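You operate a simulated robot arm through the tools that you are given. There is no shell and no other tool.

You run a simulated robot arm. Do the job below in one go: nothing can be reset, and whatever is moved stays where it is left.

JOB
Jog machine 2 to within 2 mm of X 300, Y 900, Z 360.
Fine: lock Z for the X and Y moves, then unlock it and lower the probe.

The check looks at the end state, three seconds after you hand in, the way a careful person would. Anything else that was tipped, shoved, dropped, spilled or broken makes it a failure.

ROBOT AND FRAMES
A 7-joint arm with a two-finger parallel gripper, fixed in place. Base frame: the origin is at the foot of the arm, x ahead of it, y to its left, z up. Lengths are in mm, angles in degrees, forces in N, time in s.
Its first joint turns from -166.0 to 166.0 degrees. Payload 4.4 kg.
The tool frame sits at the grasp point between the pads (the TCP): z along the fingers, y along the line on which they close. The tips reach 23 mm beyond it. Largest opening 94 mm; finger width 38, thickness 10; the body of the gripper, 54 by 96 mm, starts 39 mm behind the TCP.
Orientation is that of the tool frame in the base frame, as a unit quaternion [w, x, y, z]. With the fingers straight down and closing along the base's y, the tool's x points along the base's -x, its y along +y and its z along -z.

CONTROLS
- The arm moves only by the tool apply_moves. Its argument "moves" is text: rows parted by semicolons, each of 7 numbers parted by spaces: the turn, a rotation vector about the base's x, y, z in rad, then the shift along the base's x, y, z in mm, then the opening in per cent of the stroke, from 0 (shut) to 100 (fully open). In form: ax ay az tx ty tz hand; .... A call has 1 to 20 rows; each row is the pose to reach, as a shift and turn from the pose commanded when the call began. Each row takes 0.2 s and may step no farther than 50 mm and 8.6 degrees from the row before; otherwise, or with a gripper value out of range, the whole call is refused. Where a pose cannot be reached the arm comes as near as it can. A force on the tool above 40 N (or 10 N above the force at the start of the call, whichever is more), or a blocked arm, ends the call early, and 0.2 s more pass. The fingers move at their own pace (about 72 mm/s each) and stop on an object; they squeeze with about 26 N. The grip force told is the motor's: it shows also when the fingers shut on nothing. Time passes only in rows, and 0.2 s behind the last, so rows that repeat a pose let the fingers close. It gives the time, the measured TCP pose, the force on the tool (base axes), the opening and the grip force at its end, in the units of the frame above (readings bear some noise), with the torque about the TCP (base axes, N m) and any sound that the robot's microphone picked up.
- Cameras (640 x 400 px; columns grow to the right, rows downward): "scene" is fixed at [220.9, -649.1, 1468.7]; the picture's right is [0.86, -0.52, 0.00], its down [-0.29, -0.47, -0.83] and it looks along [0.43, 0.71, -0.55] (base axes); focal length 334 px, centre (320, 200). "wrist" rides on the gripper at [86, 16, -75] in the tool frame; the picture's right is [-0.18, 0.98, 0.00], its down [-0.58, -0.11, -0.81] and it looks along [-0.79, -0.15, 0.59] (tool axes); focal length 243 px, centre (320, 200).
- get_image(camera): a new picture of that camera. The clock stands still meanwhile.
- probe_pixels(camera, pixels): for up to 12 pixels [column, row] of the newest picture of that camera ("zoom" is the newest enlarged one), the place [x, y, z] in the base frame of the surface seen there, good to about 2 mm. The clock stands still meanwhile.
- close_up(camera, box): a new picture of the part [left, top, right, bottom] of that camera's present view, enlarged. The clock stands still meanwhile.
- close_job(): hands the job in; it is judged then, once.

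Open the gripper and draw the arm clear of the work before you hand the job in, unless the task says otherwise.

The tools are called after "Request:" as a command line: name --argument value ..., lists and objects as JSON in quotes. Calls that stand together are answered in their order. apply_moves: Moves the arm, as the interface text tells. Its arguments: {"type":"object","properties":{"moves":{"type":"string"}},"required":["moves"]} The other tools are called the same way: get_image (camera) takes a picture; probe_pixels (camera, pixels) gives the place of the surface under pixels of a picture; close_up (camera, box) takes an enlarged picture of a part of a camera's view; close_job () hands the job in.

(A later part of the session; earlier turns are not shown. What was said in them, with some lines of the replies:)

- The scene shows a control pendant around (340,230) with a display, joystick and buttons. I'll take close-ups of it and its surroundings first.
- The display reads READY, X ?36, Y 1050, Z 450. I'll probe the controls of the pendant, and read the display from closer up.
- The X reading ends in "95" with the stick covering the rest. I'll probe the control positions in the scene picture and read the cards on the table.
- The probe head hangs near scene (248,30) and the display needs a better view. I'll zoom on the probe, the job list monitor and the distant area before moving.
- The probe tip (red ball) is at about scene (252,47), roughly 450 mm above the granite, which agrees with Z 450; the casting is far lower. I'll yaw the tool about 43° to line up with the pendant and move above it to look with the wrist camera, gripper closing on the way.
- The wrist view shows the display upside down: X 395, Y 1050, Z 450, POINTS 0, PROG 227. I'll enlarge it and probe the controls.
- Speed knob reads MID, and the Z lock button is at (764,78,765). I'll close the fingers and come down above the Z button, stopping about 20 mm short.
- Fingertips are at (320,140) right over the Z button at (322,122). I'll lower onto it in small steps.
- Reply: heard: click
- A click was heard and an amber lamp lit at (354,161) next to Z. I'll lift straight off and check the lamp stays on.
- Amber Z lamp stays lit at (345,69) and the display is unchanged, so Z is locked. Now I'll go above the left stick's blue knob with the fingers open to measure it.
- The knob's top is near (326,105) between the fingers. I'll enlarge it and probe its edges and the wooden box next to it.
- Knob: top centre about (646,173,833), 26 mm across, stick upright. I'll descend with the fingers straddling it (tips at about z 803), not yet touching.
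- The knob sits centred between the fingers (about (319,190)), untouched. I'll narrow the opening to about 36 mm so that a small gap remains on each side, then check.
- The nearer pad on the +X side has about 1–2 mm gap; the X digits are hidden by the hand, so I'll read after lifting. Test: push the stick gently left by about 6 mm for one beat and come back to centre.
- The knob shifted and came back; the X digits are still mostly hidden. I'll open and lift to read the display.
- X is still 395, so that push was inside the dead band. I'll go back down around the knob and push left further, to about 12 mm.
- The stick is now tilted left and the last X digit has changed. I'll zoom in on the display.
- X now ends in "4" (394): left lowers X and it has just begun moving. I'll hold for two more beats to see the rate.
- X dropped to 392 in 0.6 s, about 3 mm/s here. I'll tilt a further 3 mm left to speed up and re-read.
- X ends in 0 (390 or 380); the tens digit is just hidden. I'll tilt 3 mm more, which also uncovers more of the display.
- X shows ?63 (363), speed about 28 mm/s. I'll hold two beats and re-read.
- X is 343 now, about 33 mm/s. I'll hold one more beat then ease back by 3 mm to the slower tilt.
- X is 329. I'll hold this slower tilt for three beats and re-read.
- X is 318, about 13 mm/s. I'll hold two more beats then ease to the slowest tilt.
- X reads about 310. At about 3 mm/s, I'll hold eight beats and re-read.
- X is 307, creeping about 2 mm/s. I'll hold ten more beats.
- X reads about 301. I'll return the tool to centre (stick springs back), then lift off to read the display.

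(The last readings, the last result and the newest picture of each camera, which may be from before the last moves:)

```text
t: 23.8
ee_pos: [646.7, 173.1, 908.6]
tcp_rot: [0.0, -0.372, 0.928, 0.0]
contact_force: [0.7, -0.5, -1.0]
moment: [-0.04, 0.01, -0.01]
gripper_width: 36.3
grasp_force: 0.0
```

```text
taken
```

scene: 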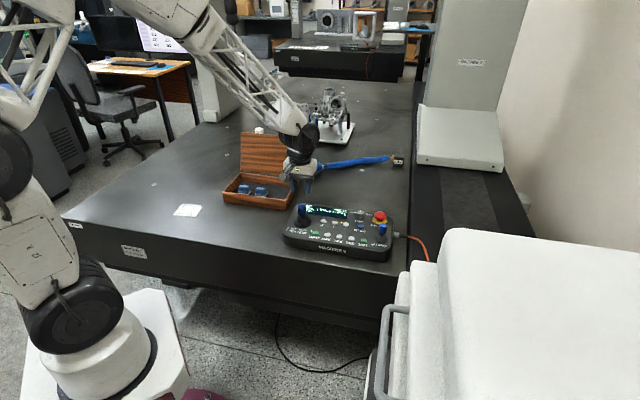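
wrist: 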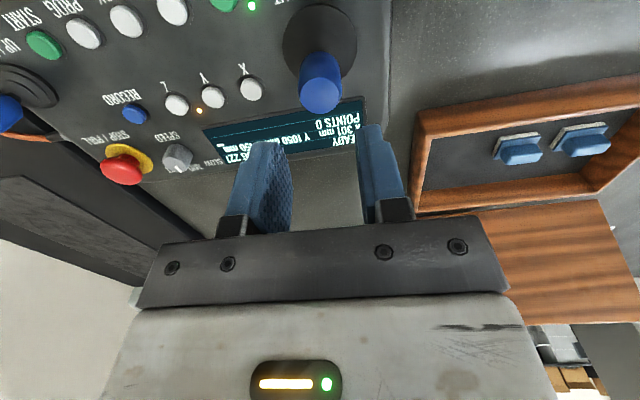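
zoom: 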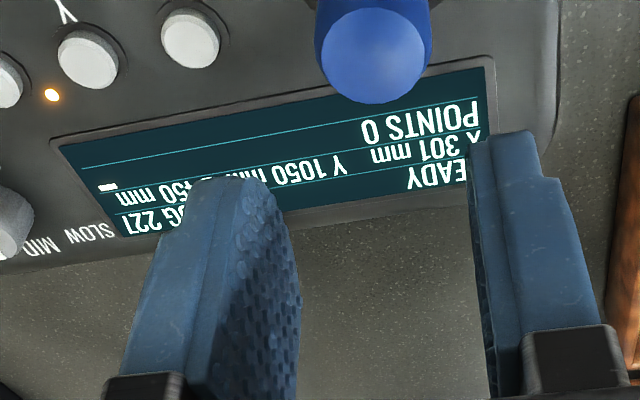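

Display shows X 301, Y 1050, Z 450 – X is on target. Now for Y I'll shut the fingers and come down on the away side of the knob, so as to pull the stick back toward the operator.

Request:
apply_moves --moves "0 0 0 0 0 0 0; 0 0 0 14 13.7 0 0; 0 0 0 28 27.4 0 0; 0 0 0 28 27.4 -30 0; 0 0 0 28 27.4 -60 0; 0 0 0 28 27.4 -82 0; 0 0 0 28 27.4 -82 0"

Request:
get_image --camera "wrist"

Request:
close_up --camera "scene" --box '[270, 180, 410, 268]'

```text
t: 25.4
ee_pos: [673.5, 201.2, 826.4]
tcp_rot: [-0.001, -0.372, 0.928, -0.001]
contact_force: [-0.1, -0.4, 0.3]
moment: [-0.03, -0.01, 0.01]
gripper_width: 0.1
grasp_force: 26.0
```

```text
taken
```

wrist: 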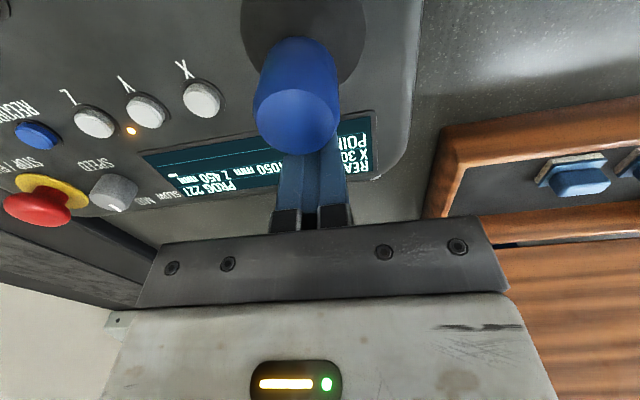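

```text
4.55 times, centred on (340, 224) of scene
```

zoom: 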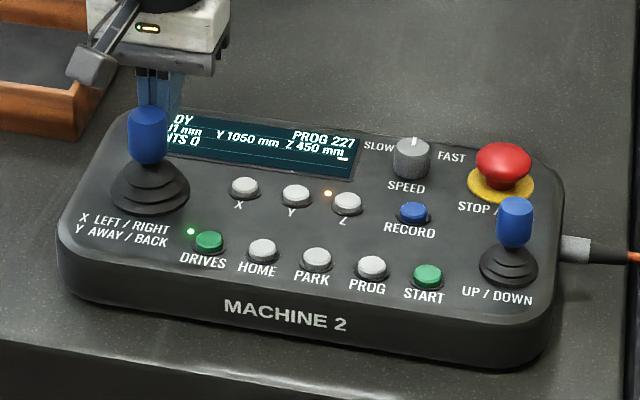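

The scene view now shows Y 1050 and "01" of X clearly, and the fingers are just behind the knob at (310,170). I'll push the stick back toward the operator in steps, about 18 mm (8 mm of it gap).

Request:
apply_moves --moves "0 0 0 -4.3 -4.1 0 0; 0 0 0 -8.7 -8.3 0 0; 0 0 0 -13 -12.4 0 0"

Request:
close_up --camera "scene" --box '[295, 195, 355, 230]'

Request:
get_image --camera "wrist"

```text
t: 26.2
ee_pos: [660.2, 188.7, 826.2]
tcp_rot: [0.0, -0.372, 0.928, 0.0]
contact_force: [1.6, 0.4, 0.2]
moment: [0.07, 0.03, -0.01]
gripper_width: 0.0
grasp_force: 26.0
```

```text
10.67 times, centred on (325, 212) of scene
```

zoom: 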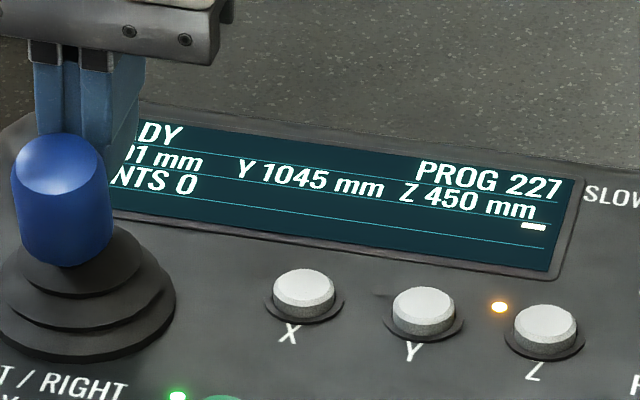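

```text
taken
```

wrist: 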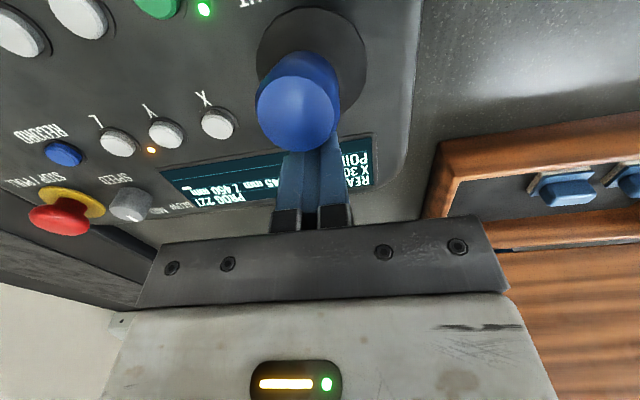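

Y is 1045 and dropping; X stays 301. Before letting it run 145 mm, I'll check where the arm links, bridge columns and probe head are.

Request:
get_image --camera "scene"

Request:
close_up --camera "scene" --box '[100, 0, 360, 160]'

Request:
probe_pixels --camera "scene" --pixels '[[150, 5], [190, 15], [225, 45], [260, 100], [290, 145], [215, 70], [230, 110], [20, 40], [60, 60], [440, 100], [430, 150], [305, 20]]'

```text
taken
```

scene: 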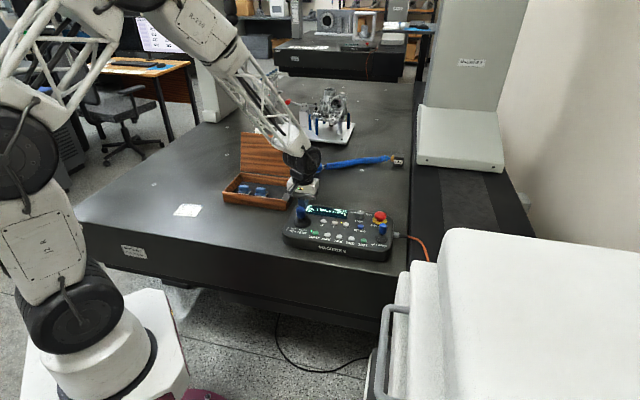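

```text
2.46 times, centred on (230, 80) of scene
```

zoom: 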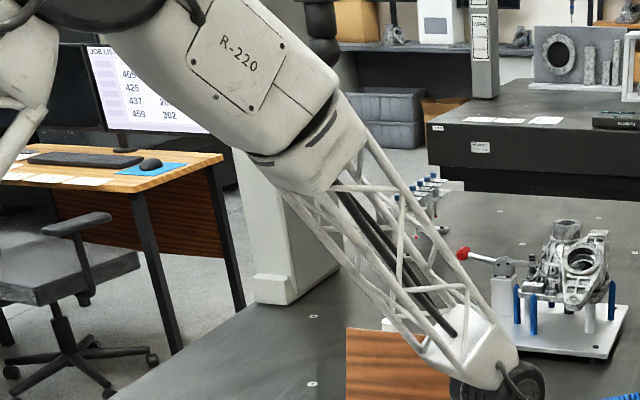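

```text
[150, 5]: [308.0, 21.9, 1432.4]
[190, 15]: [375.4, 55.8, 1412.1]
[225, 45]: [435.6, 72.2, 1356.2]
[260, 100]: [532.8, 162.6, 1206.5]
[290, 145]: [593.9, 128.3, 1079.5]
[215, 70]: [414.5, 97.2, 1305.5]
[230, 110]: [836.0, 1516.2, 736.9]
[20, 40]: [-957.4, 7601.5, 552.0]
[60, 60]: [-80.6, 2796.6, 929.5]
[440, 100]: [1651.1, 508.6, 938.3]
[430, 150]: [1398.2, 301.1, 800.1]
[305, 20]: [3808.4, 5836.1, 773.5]
```

The arm stays well clear of the bridge (columns begin about 600 mm beyond the hand), and the probe at Z 450 is far above the casting. I'll tilt 3 mm more and hold two beats.

Request:
apply_moves --moves "0 0 0 -2.2 -2.1 0 0; 0 0 0 -2.2 -2.1 0 0; 0 0 0 -2.2 -2.1 0 0"

Request:
close_up --camera "scene" --box '[295, 195, 355, 230]'

```text
t: 27.0
ee_pos: [657.9, 185.4, 827.1]
tcp_rot: [0.0, -0.372, 0.928, 0.0]
contact_force: [1.2, 1.8, 0.9]
moment: [-0.02, -0.01, 0.0]
gripper_width: 0.0
grasp_force: 26.1
```

```text
10.67 times, centred on (325, 212) of scene
```

zoom: 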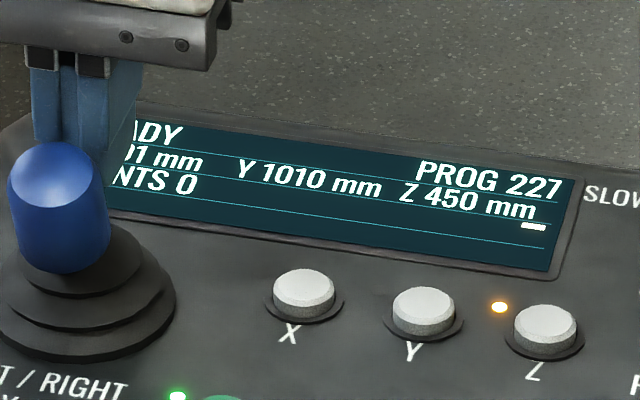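

Y is 1010, about 45–50 mm/s. I'll hold four beats (about 45 mm) and re-read.

Request:
apply_moves --moves "0 0 0 0 0 0 0; 0 0 0 0 0 0 0; 0 0 0 0 0 0 0; 0 0 0 0 0 0 0"

Request:
close_up --camera "scene" --box '[295, 195, 355, 230]'

```text
t: 28.0
ee_pos: [659.6, 186.0, 825.7]
tcp_rot: [0.001, -0.372, 0.928, 0.0]
contact_force: [2.3, 1.7, 0.6]
moment: [0.01, -0.04, -0.04]
gripper_width: 0.0
grasp_force: 25.8
```

```text
10.67 times, centred on (325, 212) of scene
```

zoom: 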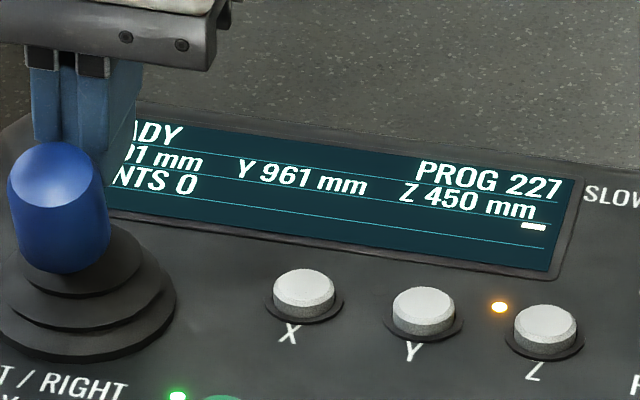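

Y is 961 (49 mm/s). I'll ease back 3 mm to slow down, holding one beat.

Request:
apply_moves --moves "0 0 0 2.2 2.1 0 0; 0 0 0 2.2 2.1 0 0"

Request:
close_up --camera "scene" --box '[295, 195, 355, 230]'

```text
t: 28.6
ee_pos: [660.4, 188.7, 826.4]
tcp_rot: [0.0, -0.371, 0.929, 0.0]
contact_force: [1.3, 2.4, -0.9]
moment: [0.08, -0.04, 0.0]
gripper_width: 0.0
grasp_force: 26.4
```

```text
10.67 times, centred on (325, 212) of scene
```

zoom: 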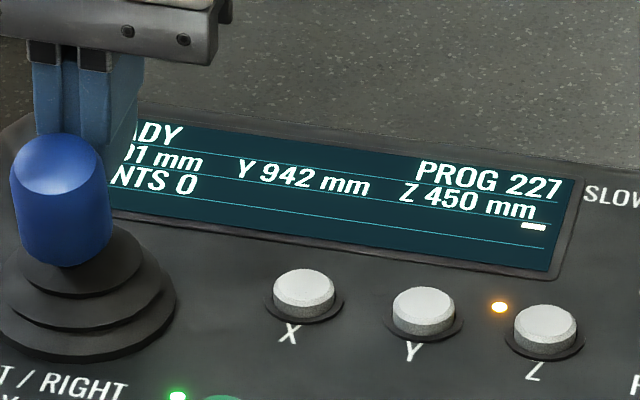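

Y is 942. I'll ease a further 3 mm and re-read.

Request:
apply_moves --moves "0 0 0 2.2 2.1 0 0; 0 0 0 2.2 2.1 0 0"

Request:
close_up --camera "scene" --box '[295, 195, 355, 230]'

```text
t: 29.2
ee_pos: [662.6, 190.3, 826.9]
tcp_rot: [-0.001, -0.371, 0.928, 0.0]
contact_force: [1.6, -0.2, -0.6]
moment: [0.0, -0.01, 0.03]
gripper_width: 0.0
grasp_force: 25.9
```

```text
10.67 times, centred on (325, 212) of scene
```

zoom: 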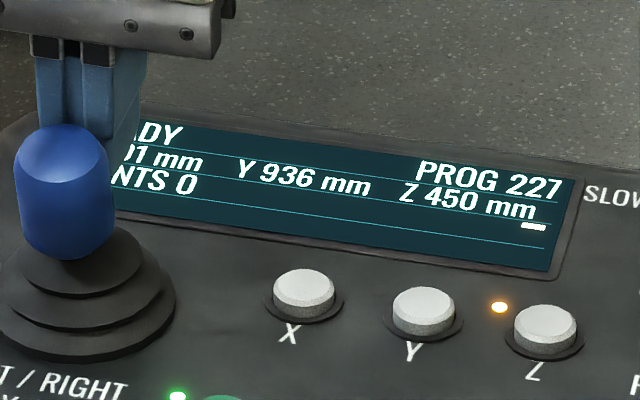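

Y is 936 and slower. I'll hold three beats to measure the rate.

Request:
apply_moves --moves "0 0 0 0 0 0 0; 0 0 0 0 0 0 0; 0 0 0 0 0 0 0"

Request:
close_up --camera "scene" --box '[295, 195, 355, 230]'

```text
t: 30.0
ee_pos: [663.1, 190.8, 826.5]
tcp_rot: [0.0, -0.373, 0.928, 0.0]
contact_force: [1.2, 0.6, -0.7]
moment: [0.02, 0.01, -0.03]
gripper_width: 0.4
grasp_force: 26.5
```

```text
10.67 times, centred on (325, 212) of scene
```

zoom: 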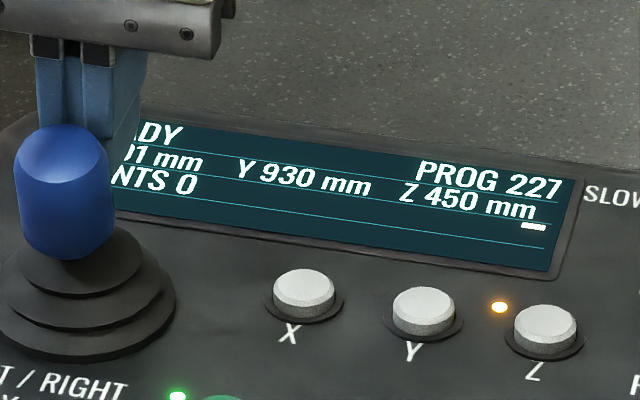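

Rate is 7.5 mm/s with 30 mm to go. I'll hold thirteen beats (about 20 mm).

Request:
apply_moves --moves "0 0 0 0 0 0 0; 0 0 0 0 0 0 0; 0 0 0 0 0 0 0; 0 0 0 0 0 0 0; 0 0 0 0 0 0 0; 0 0 0 0 0 0 0; 0 0 0 0 0 0 0; 0 0 0 0 0 0 0; 0 0 0 0 0 0 0; 0 0 0 0 0 0 0; 0 0 0 0 0 0 0; 0 0 0 0 0 0 0; 0 0 0 0 0 0 0"

Request:
close_up --camera "scene" --box '[295, 195, 355, 230]'

```text
t: 32.8
ee_pos: [663.2, 191.1, 826.3]
tcp_rot: [0.001, -0.372, 0.928, 0.0]
contact_force: [1.0, 1.1, 0.7]
moment: [0.01, 0.04, 0.01]
gripper_width: 0.0
grasp_force: 26.1
```

```text
10.67 times, centred on (325, 212) of scene
```

zoom: 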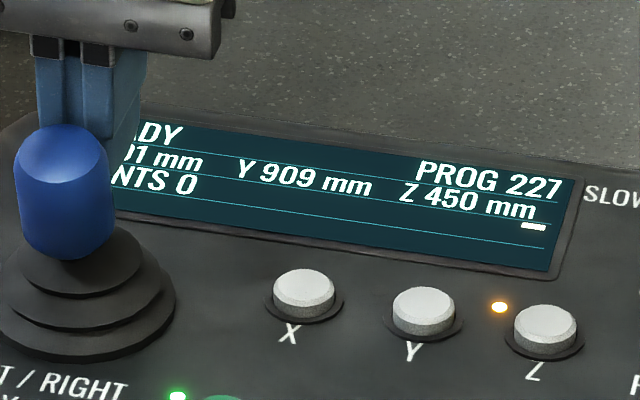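

Y is 909. I'll ease by about 1.4 mm to slow further and hold a few beats.

Request:
apply_moves --moves "0 0 0 1 1 0 0; 0 0 0 1 1 0 0; 0 0 0 1 1 0 0; 0 0 0 1 1 0 0"

Request:
close_up --camera "scene" --box '[295, 195, 355, 230]'

```text
t: 33.8
ee_pos: [662.8, 190.4, 826.6]
tcp_rot: [0.0, -0.372, 0.928, -0.001]
contact_force: [1.0, 0.2, -1.0]
moment: [-0.03, -0.01, -0.01]
gripper_width: 0.0
grasp_force: 25.8
```

```text
10.67 times, centred on (325, 212) of scene
```

zoom: 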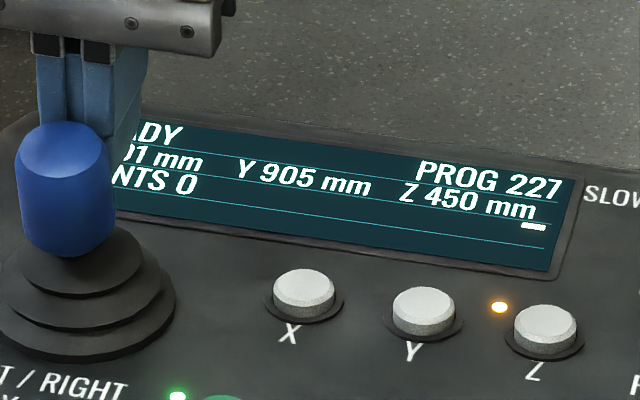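

Y is 905, about 3–4 mm/s. Hold four more beats.

Request:
apply_moves --moves "0 0 0 0 0 0 0; 0 0 0 0 0 0 0; 0 0 0 0 0 0 0; 0 0 0 0 0 0 0"

Request:
close_up --camera "scene" --box '[295, 195, 355, 230]'

```text
t: 34.8
ee_pos: [662.5, 192.0, 825.6]
tcp_rot: [0.0, -0.373, 0.928, -0.001]
contact_force: [0.4, 0.6, -0.5]
moment: [0.03, -0.01, -0.06]
gripper_width: 0.0
grasp_force: 25.5
```

```text
10.67 times, centred on (325, 212) of scene
```

zoom: 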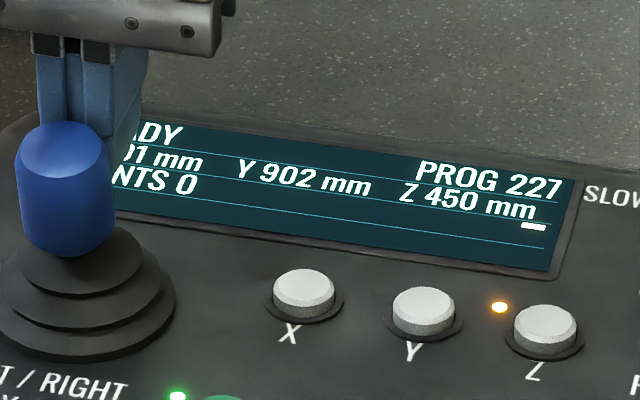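

Y is 902. I'll hold two beats, then withdraw the fingers away from the knob in the same call.

Request:
apply_moves --moves "0 0 0 0 0 0 0; 0 0 0 0 0 0 0; 0 0 0 6 5.8 0 0; 0 0 0 12 11.5 0 0; 0 0 0 12 11.5 0 0"

Request:
close_up --camera "scene" --box '[295, 195, 355, 230]'

Request:
get_image --camera "wrist"

```text
t: 36.0
ee_pos: [675.4, 203.0, 826.8]
tcp_rot: [0.0, -0.372, 0.928, 0.0]
contact_force: [0.6, 0.2, -0.9]
moment: [0.02, -0.04, -0.04]
gripper_width: 0.1
grasp_force: 25.9
```

```text
10.67 times, centred on (325, 212) of scene
```

zoom: 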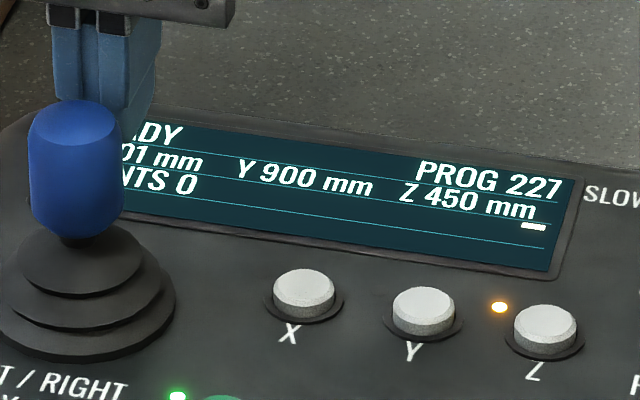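

```text
taken
```

wrist: 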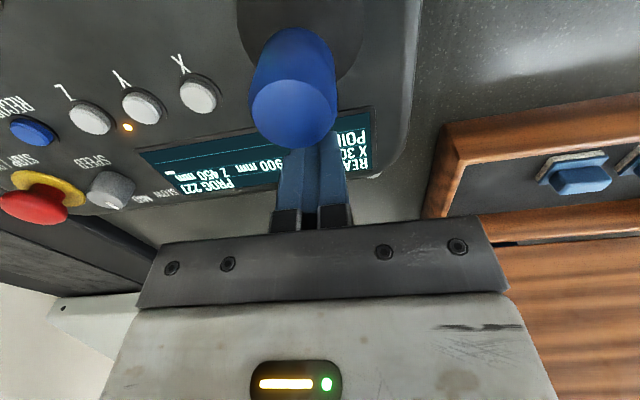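

X 301, Y 900, Z 450 with the stick centred. Now I'll lift and go back over the Z button to unlock it.

Request:
apply_moves --moves "0 0 0 0 0 30 0; 0 0 0 0 0 70 0; 0 0 0 29 -42 74 0; 0 0 0 58 -84 74 0; 0 0 0 87.3 -125.6 74 0; 0 0 0 87.3 -125.6 30 0; 0 0 0 87.3 -125.6 0 0; 0 0 0 87.3 -125.6 -16 0; 0 0 0 87.3 -125.6 -16 0"

Request:
get_image --camera "wrist"

```text
refused: row 3 steps farther than a row can; nothing moved
```

```text
taken
```

wrist: 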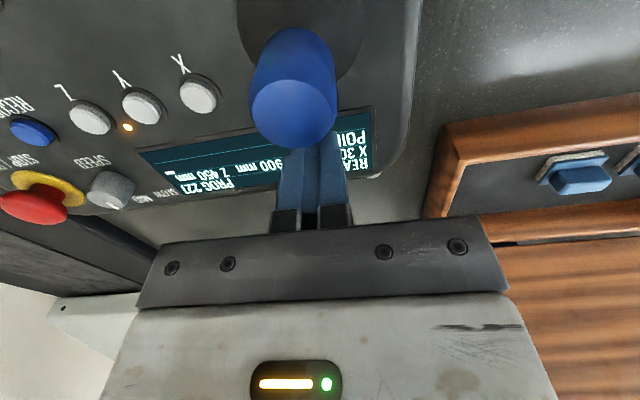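

The call was refused because one row stepped too far; nothing moved. I'll repeat it with smaller steps.

Request:
apply_moves --moves "0 0 0 0 0 30 0; 0 0 0 0 0 70 0; 0 0 0 22 -31.5 74 0; 0 0 0 44 -63 74 0; 0 0 0 66 -94.5 74 0; 0 0 0 87.3 -125.6 74 0; 0 0 0 87.3 -125.6 30 0; 0 0 0 87.3 -125.6 0 0; 0 0 0 87.3 -125.6 -16 0; 0 0 0 87.3 -125.6 -16 0"

Request:
get_image --camera "wrist"

```text
t: 38.2
ee_pos: [762.9, 76.3, 809.8]
tcp_rot: [0.0, -0.372, 0.928, 0.0]
contact_force: [-1.1, 0.4, 0.2]
moment: [0.03, 0.02, -0.01]
gripper_width: 0.0
grasp_force: 26.5
```

```text
taken
```

wrist: 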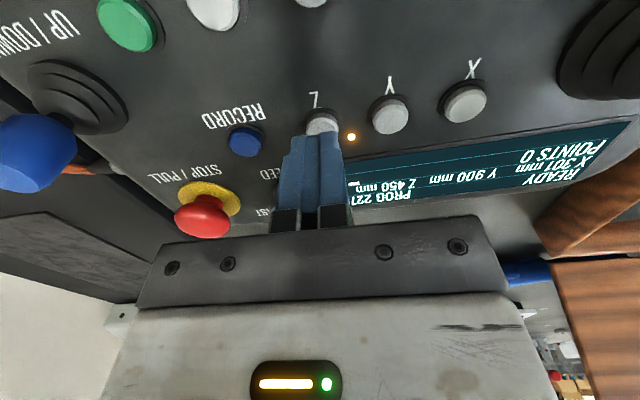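

Fingers are over the Z button again and the display reads X 301, Y 900, Z 450. I'll press as before.

Request:
apply_moves --moves "0 0 0 0 0 -10 0; 0 0 0 0 0 -17 0; 0 0 0 0 0 -20 0; 0 0 0 0 0 -22 0"

Request:
get_image --camera "wrist"

```text
t: 39.2
ee_pos: [763.2, 77.1, 788.9]
tcp_rot: [0.0, -0.372, 0.928, 0.0]
contact_force: [0.2, 0.4, 2.0]
moment: [0.02, -0.01, 0.03]
gripper_width: 0.0
grasp_force: 25.7
```

```text
taken
```

wrist: 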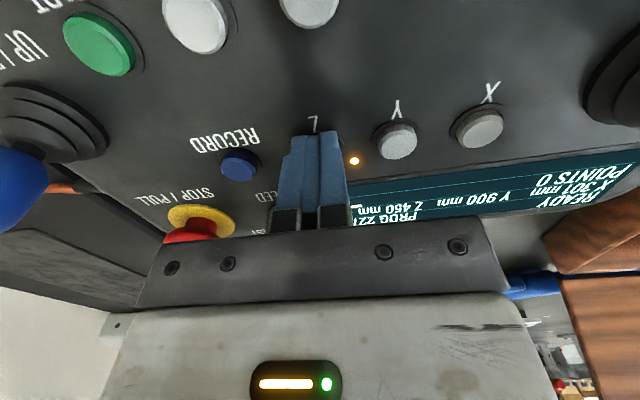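

No click this time and the lamp is still lit, so I'm touching but not quite through. I'll press 1 mm deeper.

Request:
apply_moves --moves "0 0 0 0 0 -0.5 0; 0 0 0 0 0 -1 0"

Request:
get_image --camera "wrist"

```text
t: 39.8
ee_pos: [763.0, 78.2, 785.5]
tcp_rot: [-0.001, -0.373, 0.928, -0.001]
contact_force: [1.3, -0.2, 1.8]
moment: [-0.05, 0.0, 0.01]
gripper_width: 0.2
grasp_force: 25.9
heard: click
```

```text
taken
```

wrist: 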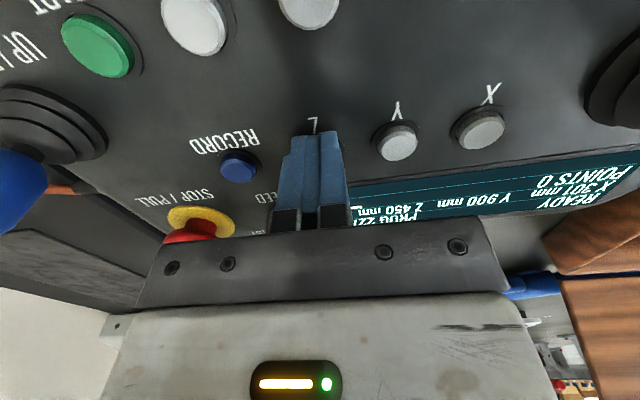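

Click heard and the Z lamp went out: Z is unlocked. I'll lift and move above the right (UP/DOWN) stick to look at it.

Request:
apply_moves --moves "0 0 0 0 0 15 0; 0 0 0 0 0 60 0; 0 0 0 0 0 105 0; 0 0 0 17 -39 110 0; 0 0 0 35 -78 110 0; 0 0 0 52.6 -117.2 110 0; 0 0 0 52.6 -117.2 110 0"

Request:
get_image --camera "wrist"

Request:
get_image --camera "scene"

```text
t: 41.4
ee_pos: [817.3, -39.9, 896.9]
tcp_rot: [0.0, -0.373, 0.928, 0.0]
contact_force: [0.5, -0.3, 1.1]
moment: [0.02, 0.04, -0.02]
gripper_width: 0.1
grasp_force: 25.7
```

```text
taken
```

wrist: 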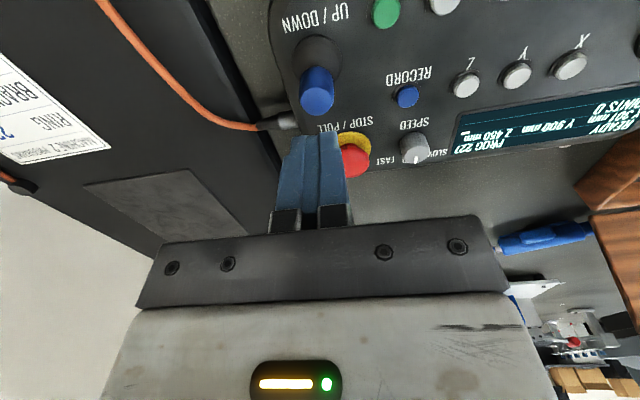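

```text
taken
```

scene: 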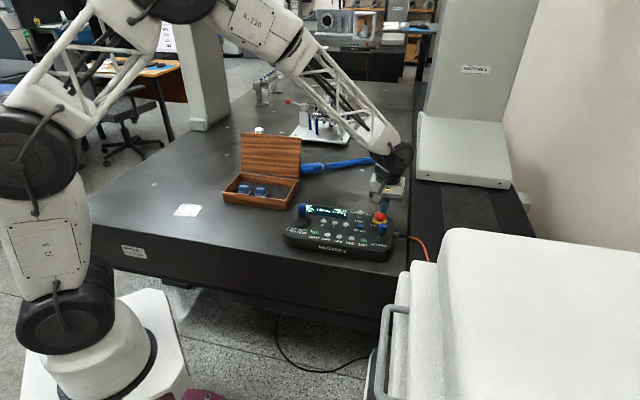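

Display reads X 301, Y 900, Z 450 with the Z lamp off. I'll measure the right knob at (317,100) and the E-stop next to it.

Request:
close_up --camera "wrist" --box '[250, 20, 400, 180]'

Request:
probe_pixels --camera "wrist" --pixels '[[318, 103], [304, 103], [332, 103], [318, 92], [318, 113], [318, 75], [357, 160], [352, 150], [362, 165], [316, 55], [350, 142], [290, 120]]'

Request:
close_up --camera "scene" --box '[350, 170, 420, 260]'

Request:
probe_pixels --camera "scene" --pixels '[[383, 224], [383, 228], [383, 232], [380, 228], [386, 228], [383, 236], [379, 216], [380, 213]]'

```text
2.50 times, centred on (325, 100) of wrist
```

zoom: 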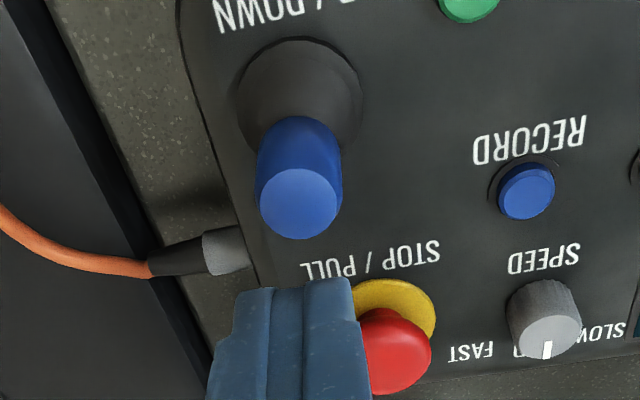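

```text
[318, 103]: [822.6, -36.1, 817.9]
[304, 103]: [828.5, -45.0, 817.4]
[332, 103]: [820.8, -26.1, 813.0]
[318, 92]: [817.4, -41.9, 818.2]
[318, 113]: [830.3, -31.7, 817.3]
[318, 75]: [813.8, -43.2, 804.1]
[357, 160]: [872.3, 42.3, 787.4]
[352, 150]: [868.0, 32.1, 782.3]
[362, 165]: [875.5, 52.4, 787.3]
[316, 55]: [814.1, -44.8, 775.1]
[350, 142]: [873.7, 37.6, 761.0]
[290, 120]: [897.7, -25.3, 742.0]
```

```text
4.44 times, centred on (385, 215) of scene
```

zoom: 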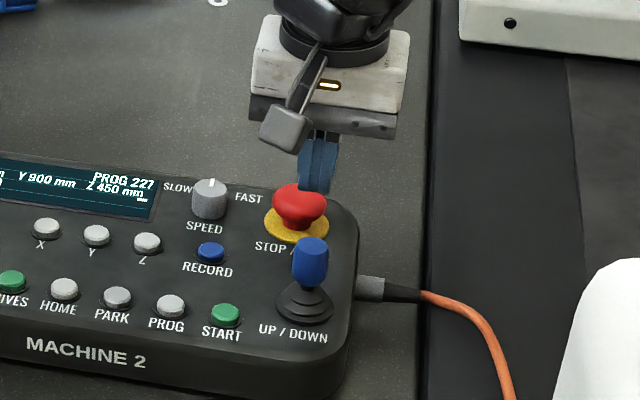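

```text
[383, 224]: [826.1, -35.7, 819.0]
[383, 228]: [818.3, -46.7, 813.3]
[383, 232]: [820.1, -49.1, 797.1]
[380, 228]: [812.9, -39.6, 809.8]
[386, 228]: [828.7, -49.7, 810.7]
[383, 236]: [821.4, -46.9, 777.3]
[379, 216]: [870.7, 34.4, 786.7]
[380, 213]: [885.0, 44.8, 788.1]
```

Right knob top centre is about (822,-37,818), 23 mm across; E-stop centre is (876,41), top z 788. I'll come down on the away side of the knob with tips at z 795, clear above and short of the E-stop.

Request:
apply_moves --moves "0 0 0 17 15.3 0 0; 0 0 0 34 30.6 0 0; 0 0 0 34 30.6 -30 0; 0 0 0 34 30.6 -60 0; 0 0 0 34 30.6 -79 0; 0 0 0 34 30.6 -79 0"

Request:
get_image --camera "wrist"

Request:
close_up --camera "scene" --box '[290, 180, 410, 260]'

```text
t: 42.8
ee_pos: [849.3, -9.0, 818.4]
tcp_rot: [0.0, -0.372, 0.928, 0.0]
contact_force: [0.5, 0.3, -0.6]
moment: [-0.02, -0.03, -0.01]
gripper_width: 0.0
grasp_force: 25.1
```

```text
taken
```

wrist: 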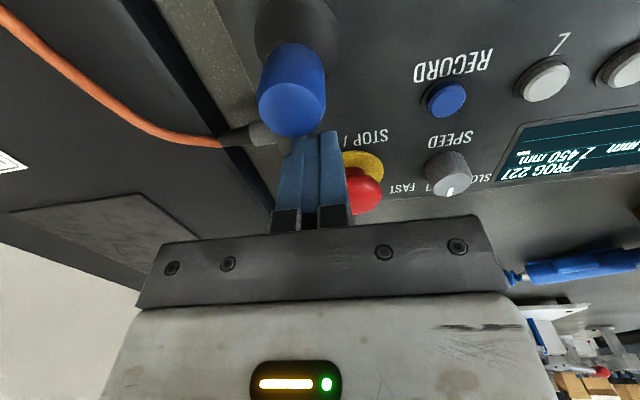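

```text
5.00 times, centred on (350, 220) of scene
```

zoom: 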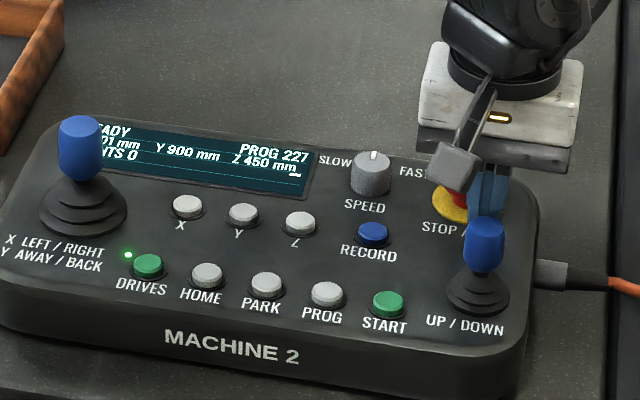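

The display is fully visible from the scene camera and the fingers are behind the right knob. I'll pull the stick back gently (about 15 mm including the ~9 mm gap).

Request:
apply_moves --moves "0 0 0 -4.3 -4.1 0 0; 0 0 0 -7.9 -7.6 0 0; 0 0 0 -10.9 -10.4 0 0; 0 0 0 -10.9 -10.4 0 0"

Request:
close_up --camera "scene" --box '[290, 180, 410, 260]'

```text
t: 43.8
ee_pos: [839.2, -20.5, 817.1]
tcp_rot: [0.0, -0.372, 0.928, 0.0]
contact_force: [1.1, 1.0, 0.0]
moment: [0.02, 0.0, -0.02]
gripper_width: 0.1
grasp_force: 26.3
```

```text
5.00 times, centred on (350, 220) of scene
```

zoom: 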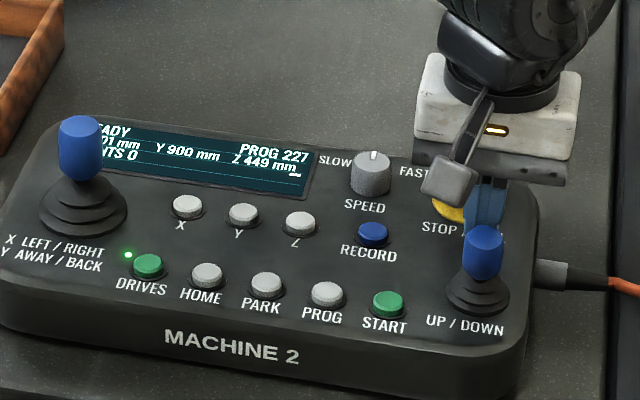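

Z is 449, so back is down. I'll tilt 2.5 mm further and hold two beats to see the rate.

Request:
apply_moves --moves "0 0 0 -1.8 -1.7 0 0; 0 0 0 -1.8 -1.7 0 0"

Request:
close_up --camera "scene" --box '[290, 180, 410, 260]'

```text
t: 44.4
ee_pos: [837.4, -21.4, 818.2]
tcp_rot: [0.0, -0.372, 0.928, 0.0]
contact_force: [1.2, 1.9, 0.4]
moment: [0.04, 0.01, 0.0]
gripper_width: 0.0
grasp_force: 26.5
```

```text
5.00 times, centred on (350, 220) of scene
```

zoom: 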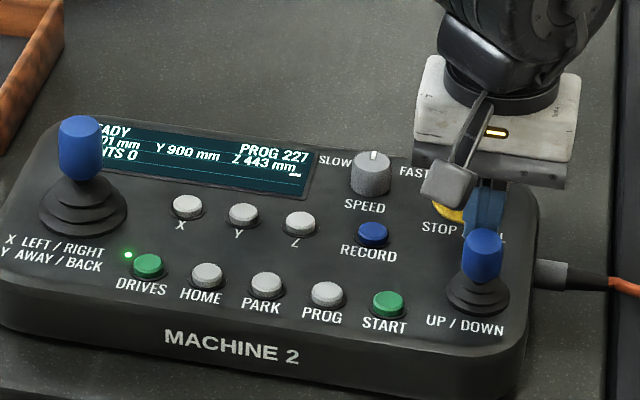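

Z is 443 and falling at a moderate rate. I'll hold six beats and re-read.

Request:
apply_moves --moves "0 0 0 0 0 0 0; 0 0 0 0 0 0 0; 0 0 0 0 0 0 0; 0 0 0 0 0 0 0; 0 0 0 0 0 0 0; 0 0 0 0 0 0 0"

Request:
close_up --camera "scene" --box '[290, 180, 410, 260]'

Request:
get_image --camera "scene"

```text
t: 45.8
ee_pos: [836.4, -20.8, 818.1]
tcp_rot: [0.0, -0.372, 0.928, 0.0]
contact_force: [1.1, 1.6, 0.1]
moment: [0.03, 0.0, -0.02]
gripper_width: 0.0
grasp_force: 26.1
```

```text
5.00 times, centred on (350, 220) of scene
```

zoom: 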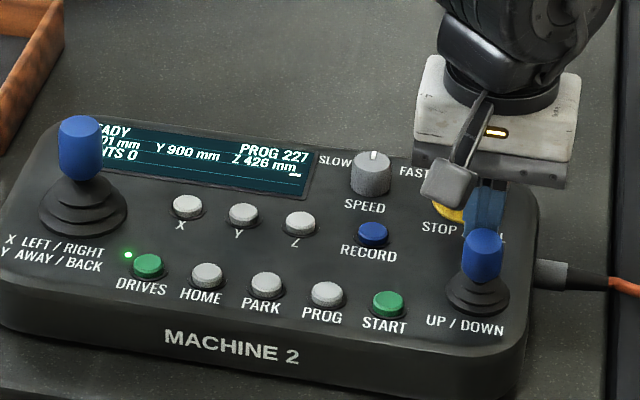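

```text
taken
```

scene: 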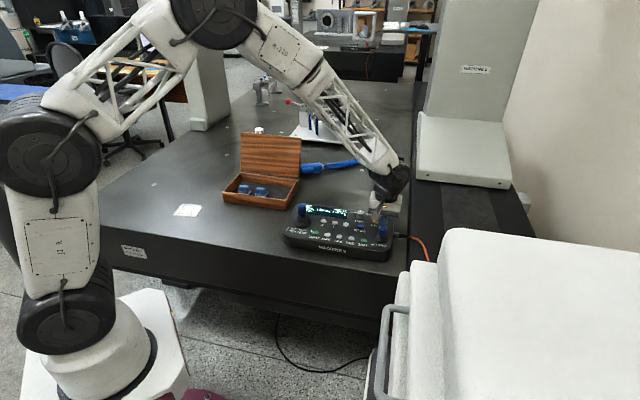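

Z is 426 at about 12 mm/s, 66 mm to go. I'll hold sixteen beats (about 41 mm).

Request:
apply_moves --moves "0 0 0 0 0 0 0; 0 0 0 0 0 0 0; 0 0 0 0 0 0 0; 0 0 0 0 0 0 0; 0 0 0 0 0 0 0; 0 0 0 0 0 0 0; 0 0 0 0 0 0 0; 0 0 0 0 0 0 0; 0 0 0 0 0 0 0; 0 0 0 0 0 0 0; 0 0 0 0 0 0 0; 0 0 0 0 0 0 0; 0 0 0 0 0 0 0; 0 0 0 0 0 0 0; 0 0 0 0 0 0 0; 0 0 0 0 0 0 0"

Request:
close_up --camera "scene" --box '[295, 195, 355, 230]'

```text
t: 49.2
ee_pos: [837.7, -20.7, 817.8]
tcp_rot: [0.0, -0.372, 0.928, 0.0]
contact_force: [1.3, 1.5, 0.9]
moment: [0.0, -0.04, 0.01]
gripper_width: 0.1
grasp_force: 25.8
```

```text
10.67 times, centred on (325, 212) of scene
```

zoom: 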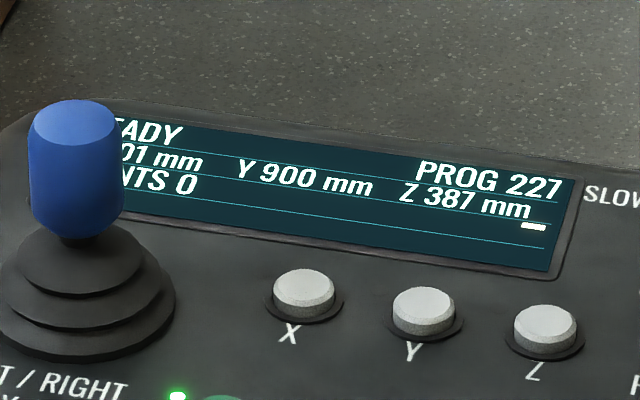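

Z is 387. I'll hold seven more beats (about 18 mm).

Request:
apply_moves --moves "0 0 0 0 0 0 0; 0 0 0 0 0 0 0; 0 0 0 0 0 0 0; 0 0 0 0 0 0 0; 0 0 0 0 0 0 0; 0 0 0 0 0 0 0; 0 0 0 0 0 0 0"

Request:
close_up --camera "scene" --box '[295, 195, 355, 230]'

```text
t: 50.8
ee_pos: [837.1, -21.1, 819.5]
tcp_rot: [0.0, -0.372, 0.928, 0.0]
contact_force: [1.6, 1.2, -0.2]
moment: [-0.01, -0.04, -0.02]
gripper_width: 0.2
grasp_force: 25.9
```

```text
10.67 times, centred on (325, 212) of scene
```

zoom: 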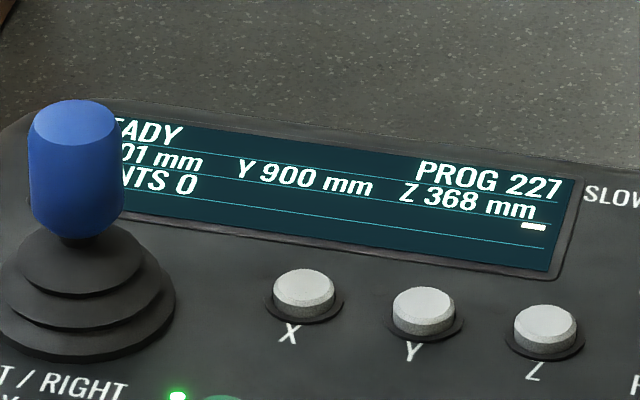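

Z is 368. I'll ease about 2 mm to slow down and re-read.

Request:
apply_moves --moves "0 0 0 1.4 1.3 0 0; 0 0 0 1.4 1.3 0 0; 0 0 0 1.4 1.3 0 0"

Request:
close_up --camera "scene" --box '[295, 195, 355, 230]'

```text
t: 51.6
ee_pos: [838.9, -19.9, 817.5]
tcp_rot: [0.001, -0.373, 0.928, 0.0]
contact_force: [0.6, 2.4, -0.2]
moment: [0.02, -0.02, -0.02]
gripper_width: 0.1
grasp_force: 26.3
```

```text
10.67 times, centred on (325, 212) of scene
```

zoom: 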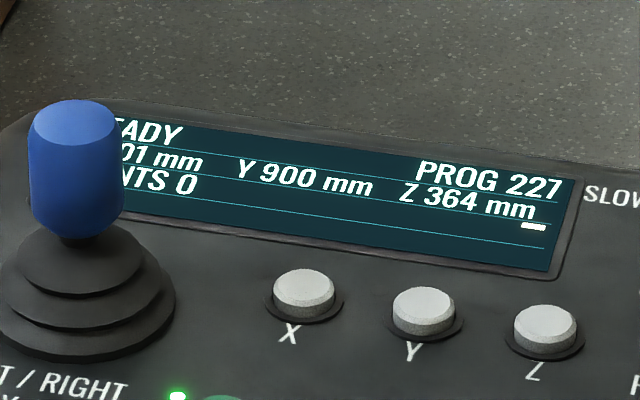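

Z is 364 and creeping. I'll hold three beats.

Request:
apply_moves --moves "0 0 0 0 0 0 0; 0 0 0 0 0 0 0; 0 0 0 0 0 0 0"

Request:
close_up --camera "scene" --box '[295, 195, 355, 230]'

```text
t: 52.4
ee_pos: [839.3, -19.7, 818.9]
tcp_rot: [0.0, -0.372, 0.928, 0.0]
contact_force: [0.9, 0.6, 0.5]
moment: [0.04, -0.01, 0.01]
gripper_width: 0.0
grasp_force: 25.8
```

```text
10.67 times, centred on (325, 212) of scene
```

zoom: 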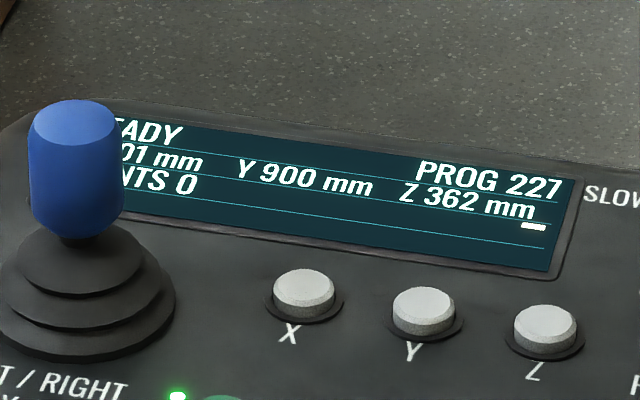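

Z is 362 at about 2.5 mm/s. I'll hold two beats and then withdraw from the knob in the same call.

Request:
apply_moves --moves "0 0 0 0 0 0 0; 0 0 0 0 0 0 0; 0 0 0 6 5.7 0 0; 0 0 0 11 10.5 0 0; 0 0 0 11 10.5 0 0"

Request:
close_up --camera "scene" --box '[295, 195, 355, 230]'

Request:
get_image --camera "wrist"

```text
t: 53.6
ee_pos: [849.5, -8.8, 817.1]
tcp_rot: [0.0, -0.372, 0.928, 0.001]
contact_force: [-1.3, 0.0, 0.2]
moment: [0.02, 0.0, -0.03]
gripper_width: 0.0
grasp_force: 26.2
```

```text
10.67 times, centred on (325, 212) of scene
```

zoom: 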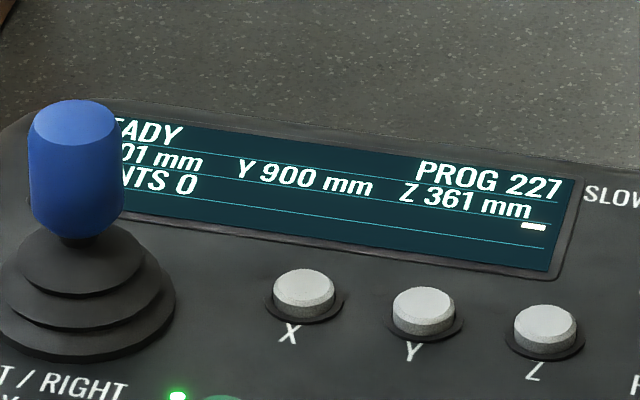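

```text
taken
```

wrist: 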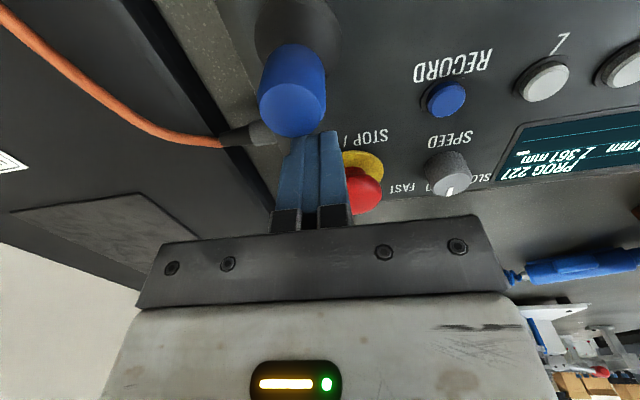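

Display: X 301, Y 900, Z 361 with the stick released. That's already in tolerance, but I'll give Z one short nudge down to centre it.

Request:
apply_moves --moves "0 0 0 -4.3 -4.1 0 0; 0 0 0 -7.6 -7.3 0 0; 0 0 0 -10.6 -10.1 0 0; 0 0 0 -10.6 -10.1 0 0; 0 0 0 -5 -4.8 0 0; 0 0 0 0 0 0 0; 0 0 0 0 0 0 0"

Request:
close_up --camera "scene" --box '[295, 195, 355, 230]'

```text
t: 55.2
ee_pos: [849.8, -8.2, 819.0]
tcp_rot: [0.0, -0.372, 0.928, 0.0]
contact_force: [-0.6, 0.1, 0.1]
moment: [0.02, -0.02, 0.05]
gripper_width: 0.1
grasp_force: 26.0
```

```text
10.67 times, centred on (325, 212) of scene
```

zoom: 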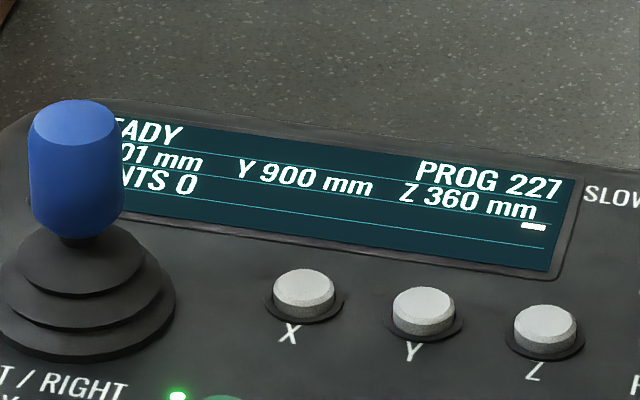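

X 301, Y 900, Z 360, all on target. I'll lift straight up clear of the pendant, open the gripper and draw the arm back toward its starting position.

Request:
apply_moves --moves "0 0 0 0 0 15 0; 0 0 0 0 0 50 0; 0 0 0 0 0 95 0; 0 0 0 0 0 140 50; 0 0 -0.13 -7 -29 160 100; 0 0 -0.26 -14 -58 175 100; 0 0 -0.39 -21 -87 190 100; 0 0 -0.52 -28 -116 205 100; 0 0 -0.65 -35 -146 215 100; 0 0 -0.757 -42 -175 220 100; 0 0 -0.757 -42 -175 220 100"

Request:
get_image --camera "scene"

Request:
close_up --camera "scene" --box '[270, 190, 410, 278]'

Request:
get_image --camera "wrist"

```text
t: 57.6
ee_pos: [807.8, -185.1, 1036.5]
tcp_rot: [0.001, -0.003, 1.0, 0.0]
contact_force: [0.3, 0.2, 0.2]
moment: [0.0, 0.0, 0.0]
gripper_width: 93.9
grasp_force: 0.1
```

```text
taken
```

scene: 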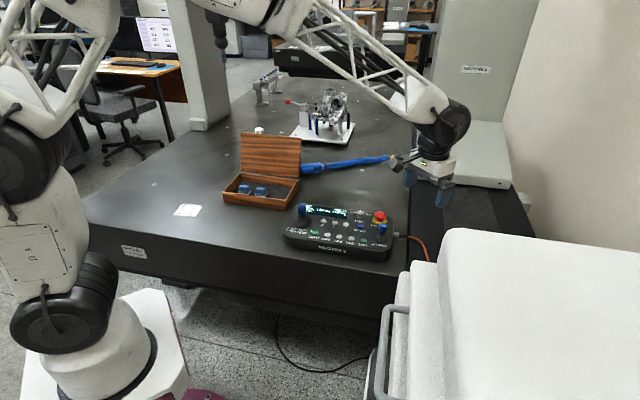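

```text
4.55 times, centred on (340, 234) of scene
```

zoom: 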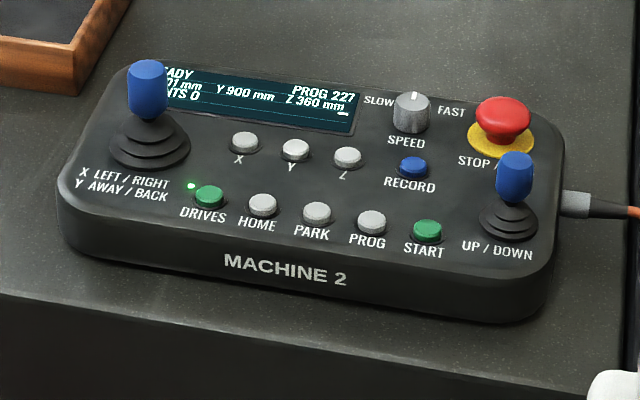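

```text
taken
```

wrist: 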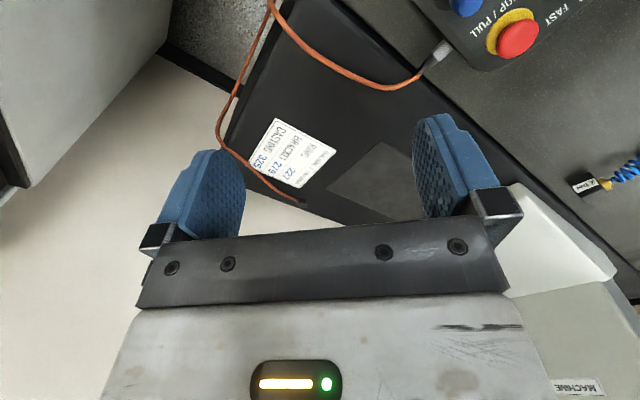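

The display reads X 301, Y 900, Z 360. Both sticks are upright, the Z lamp is off, DRIVES is still on, and the pendant and everything else are where they were. The gripper is open and the arm is back near its starting position, so I'm handing in.

Request:
close_job

```text
The job is handed in.
```

I jogged machine 2 to X 301, Y 900, Z 360, as shown on its display. That is within 2 mm of the target on every axis, and the job is handed in.

- **Z lock:** I locked Z first (amber lamp on), moved X from 395 and Y from 1050 with it locked, then unlocked it (lamp off). I then lowered the probe from Z 450.
- **X position:** I left X at 301 rather than correct the last millimetre, because moving X again would have meant relocking Z.
- **End state:** Both sticks are back upright, DRIVES is still on, and the speed knob is still at MID. In the last pictures nothing else had moved. The gripper is open and the arm is back near its starting position.
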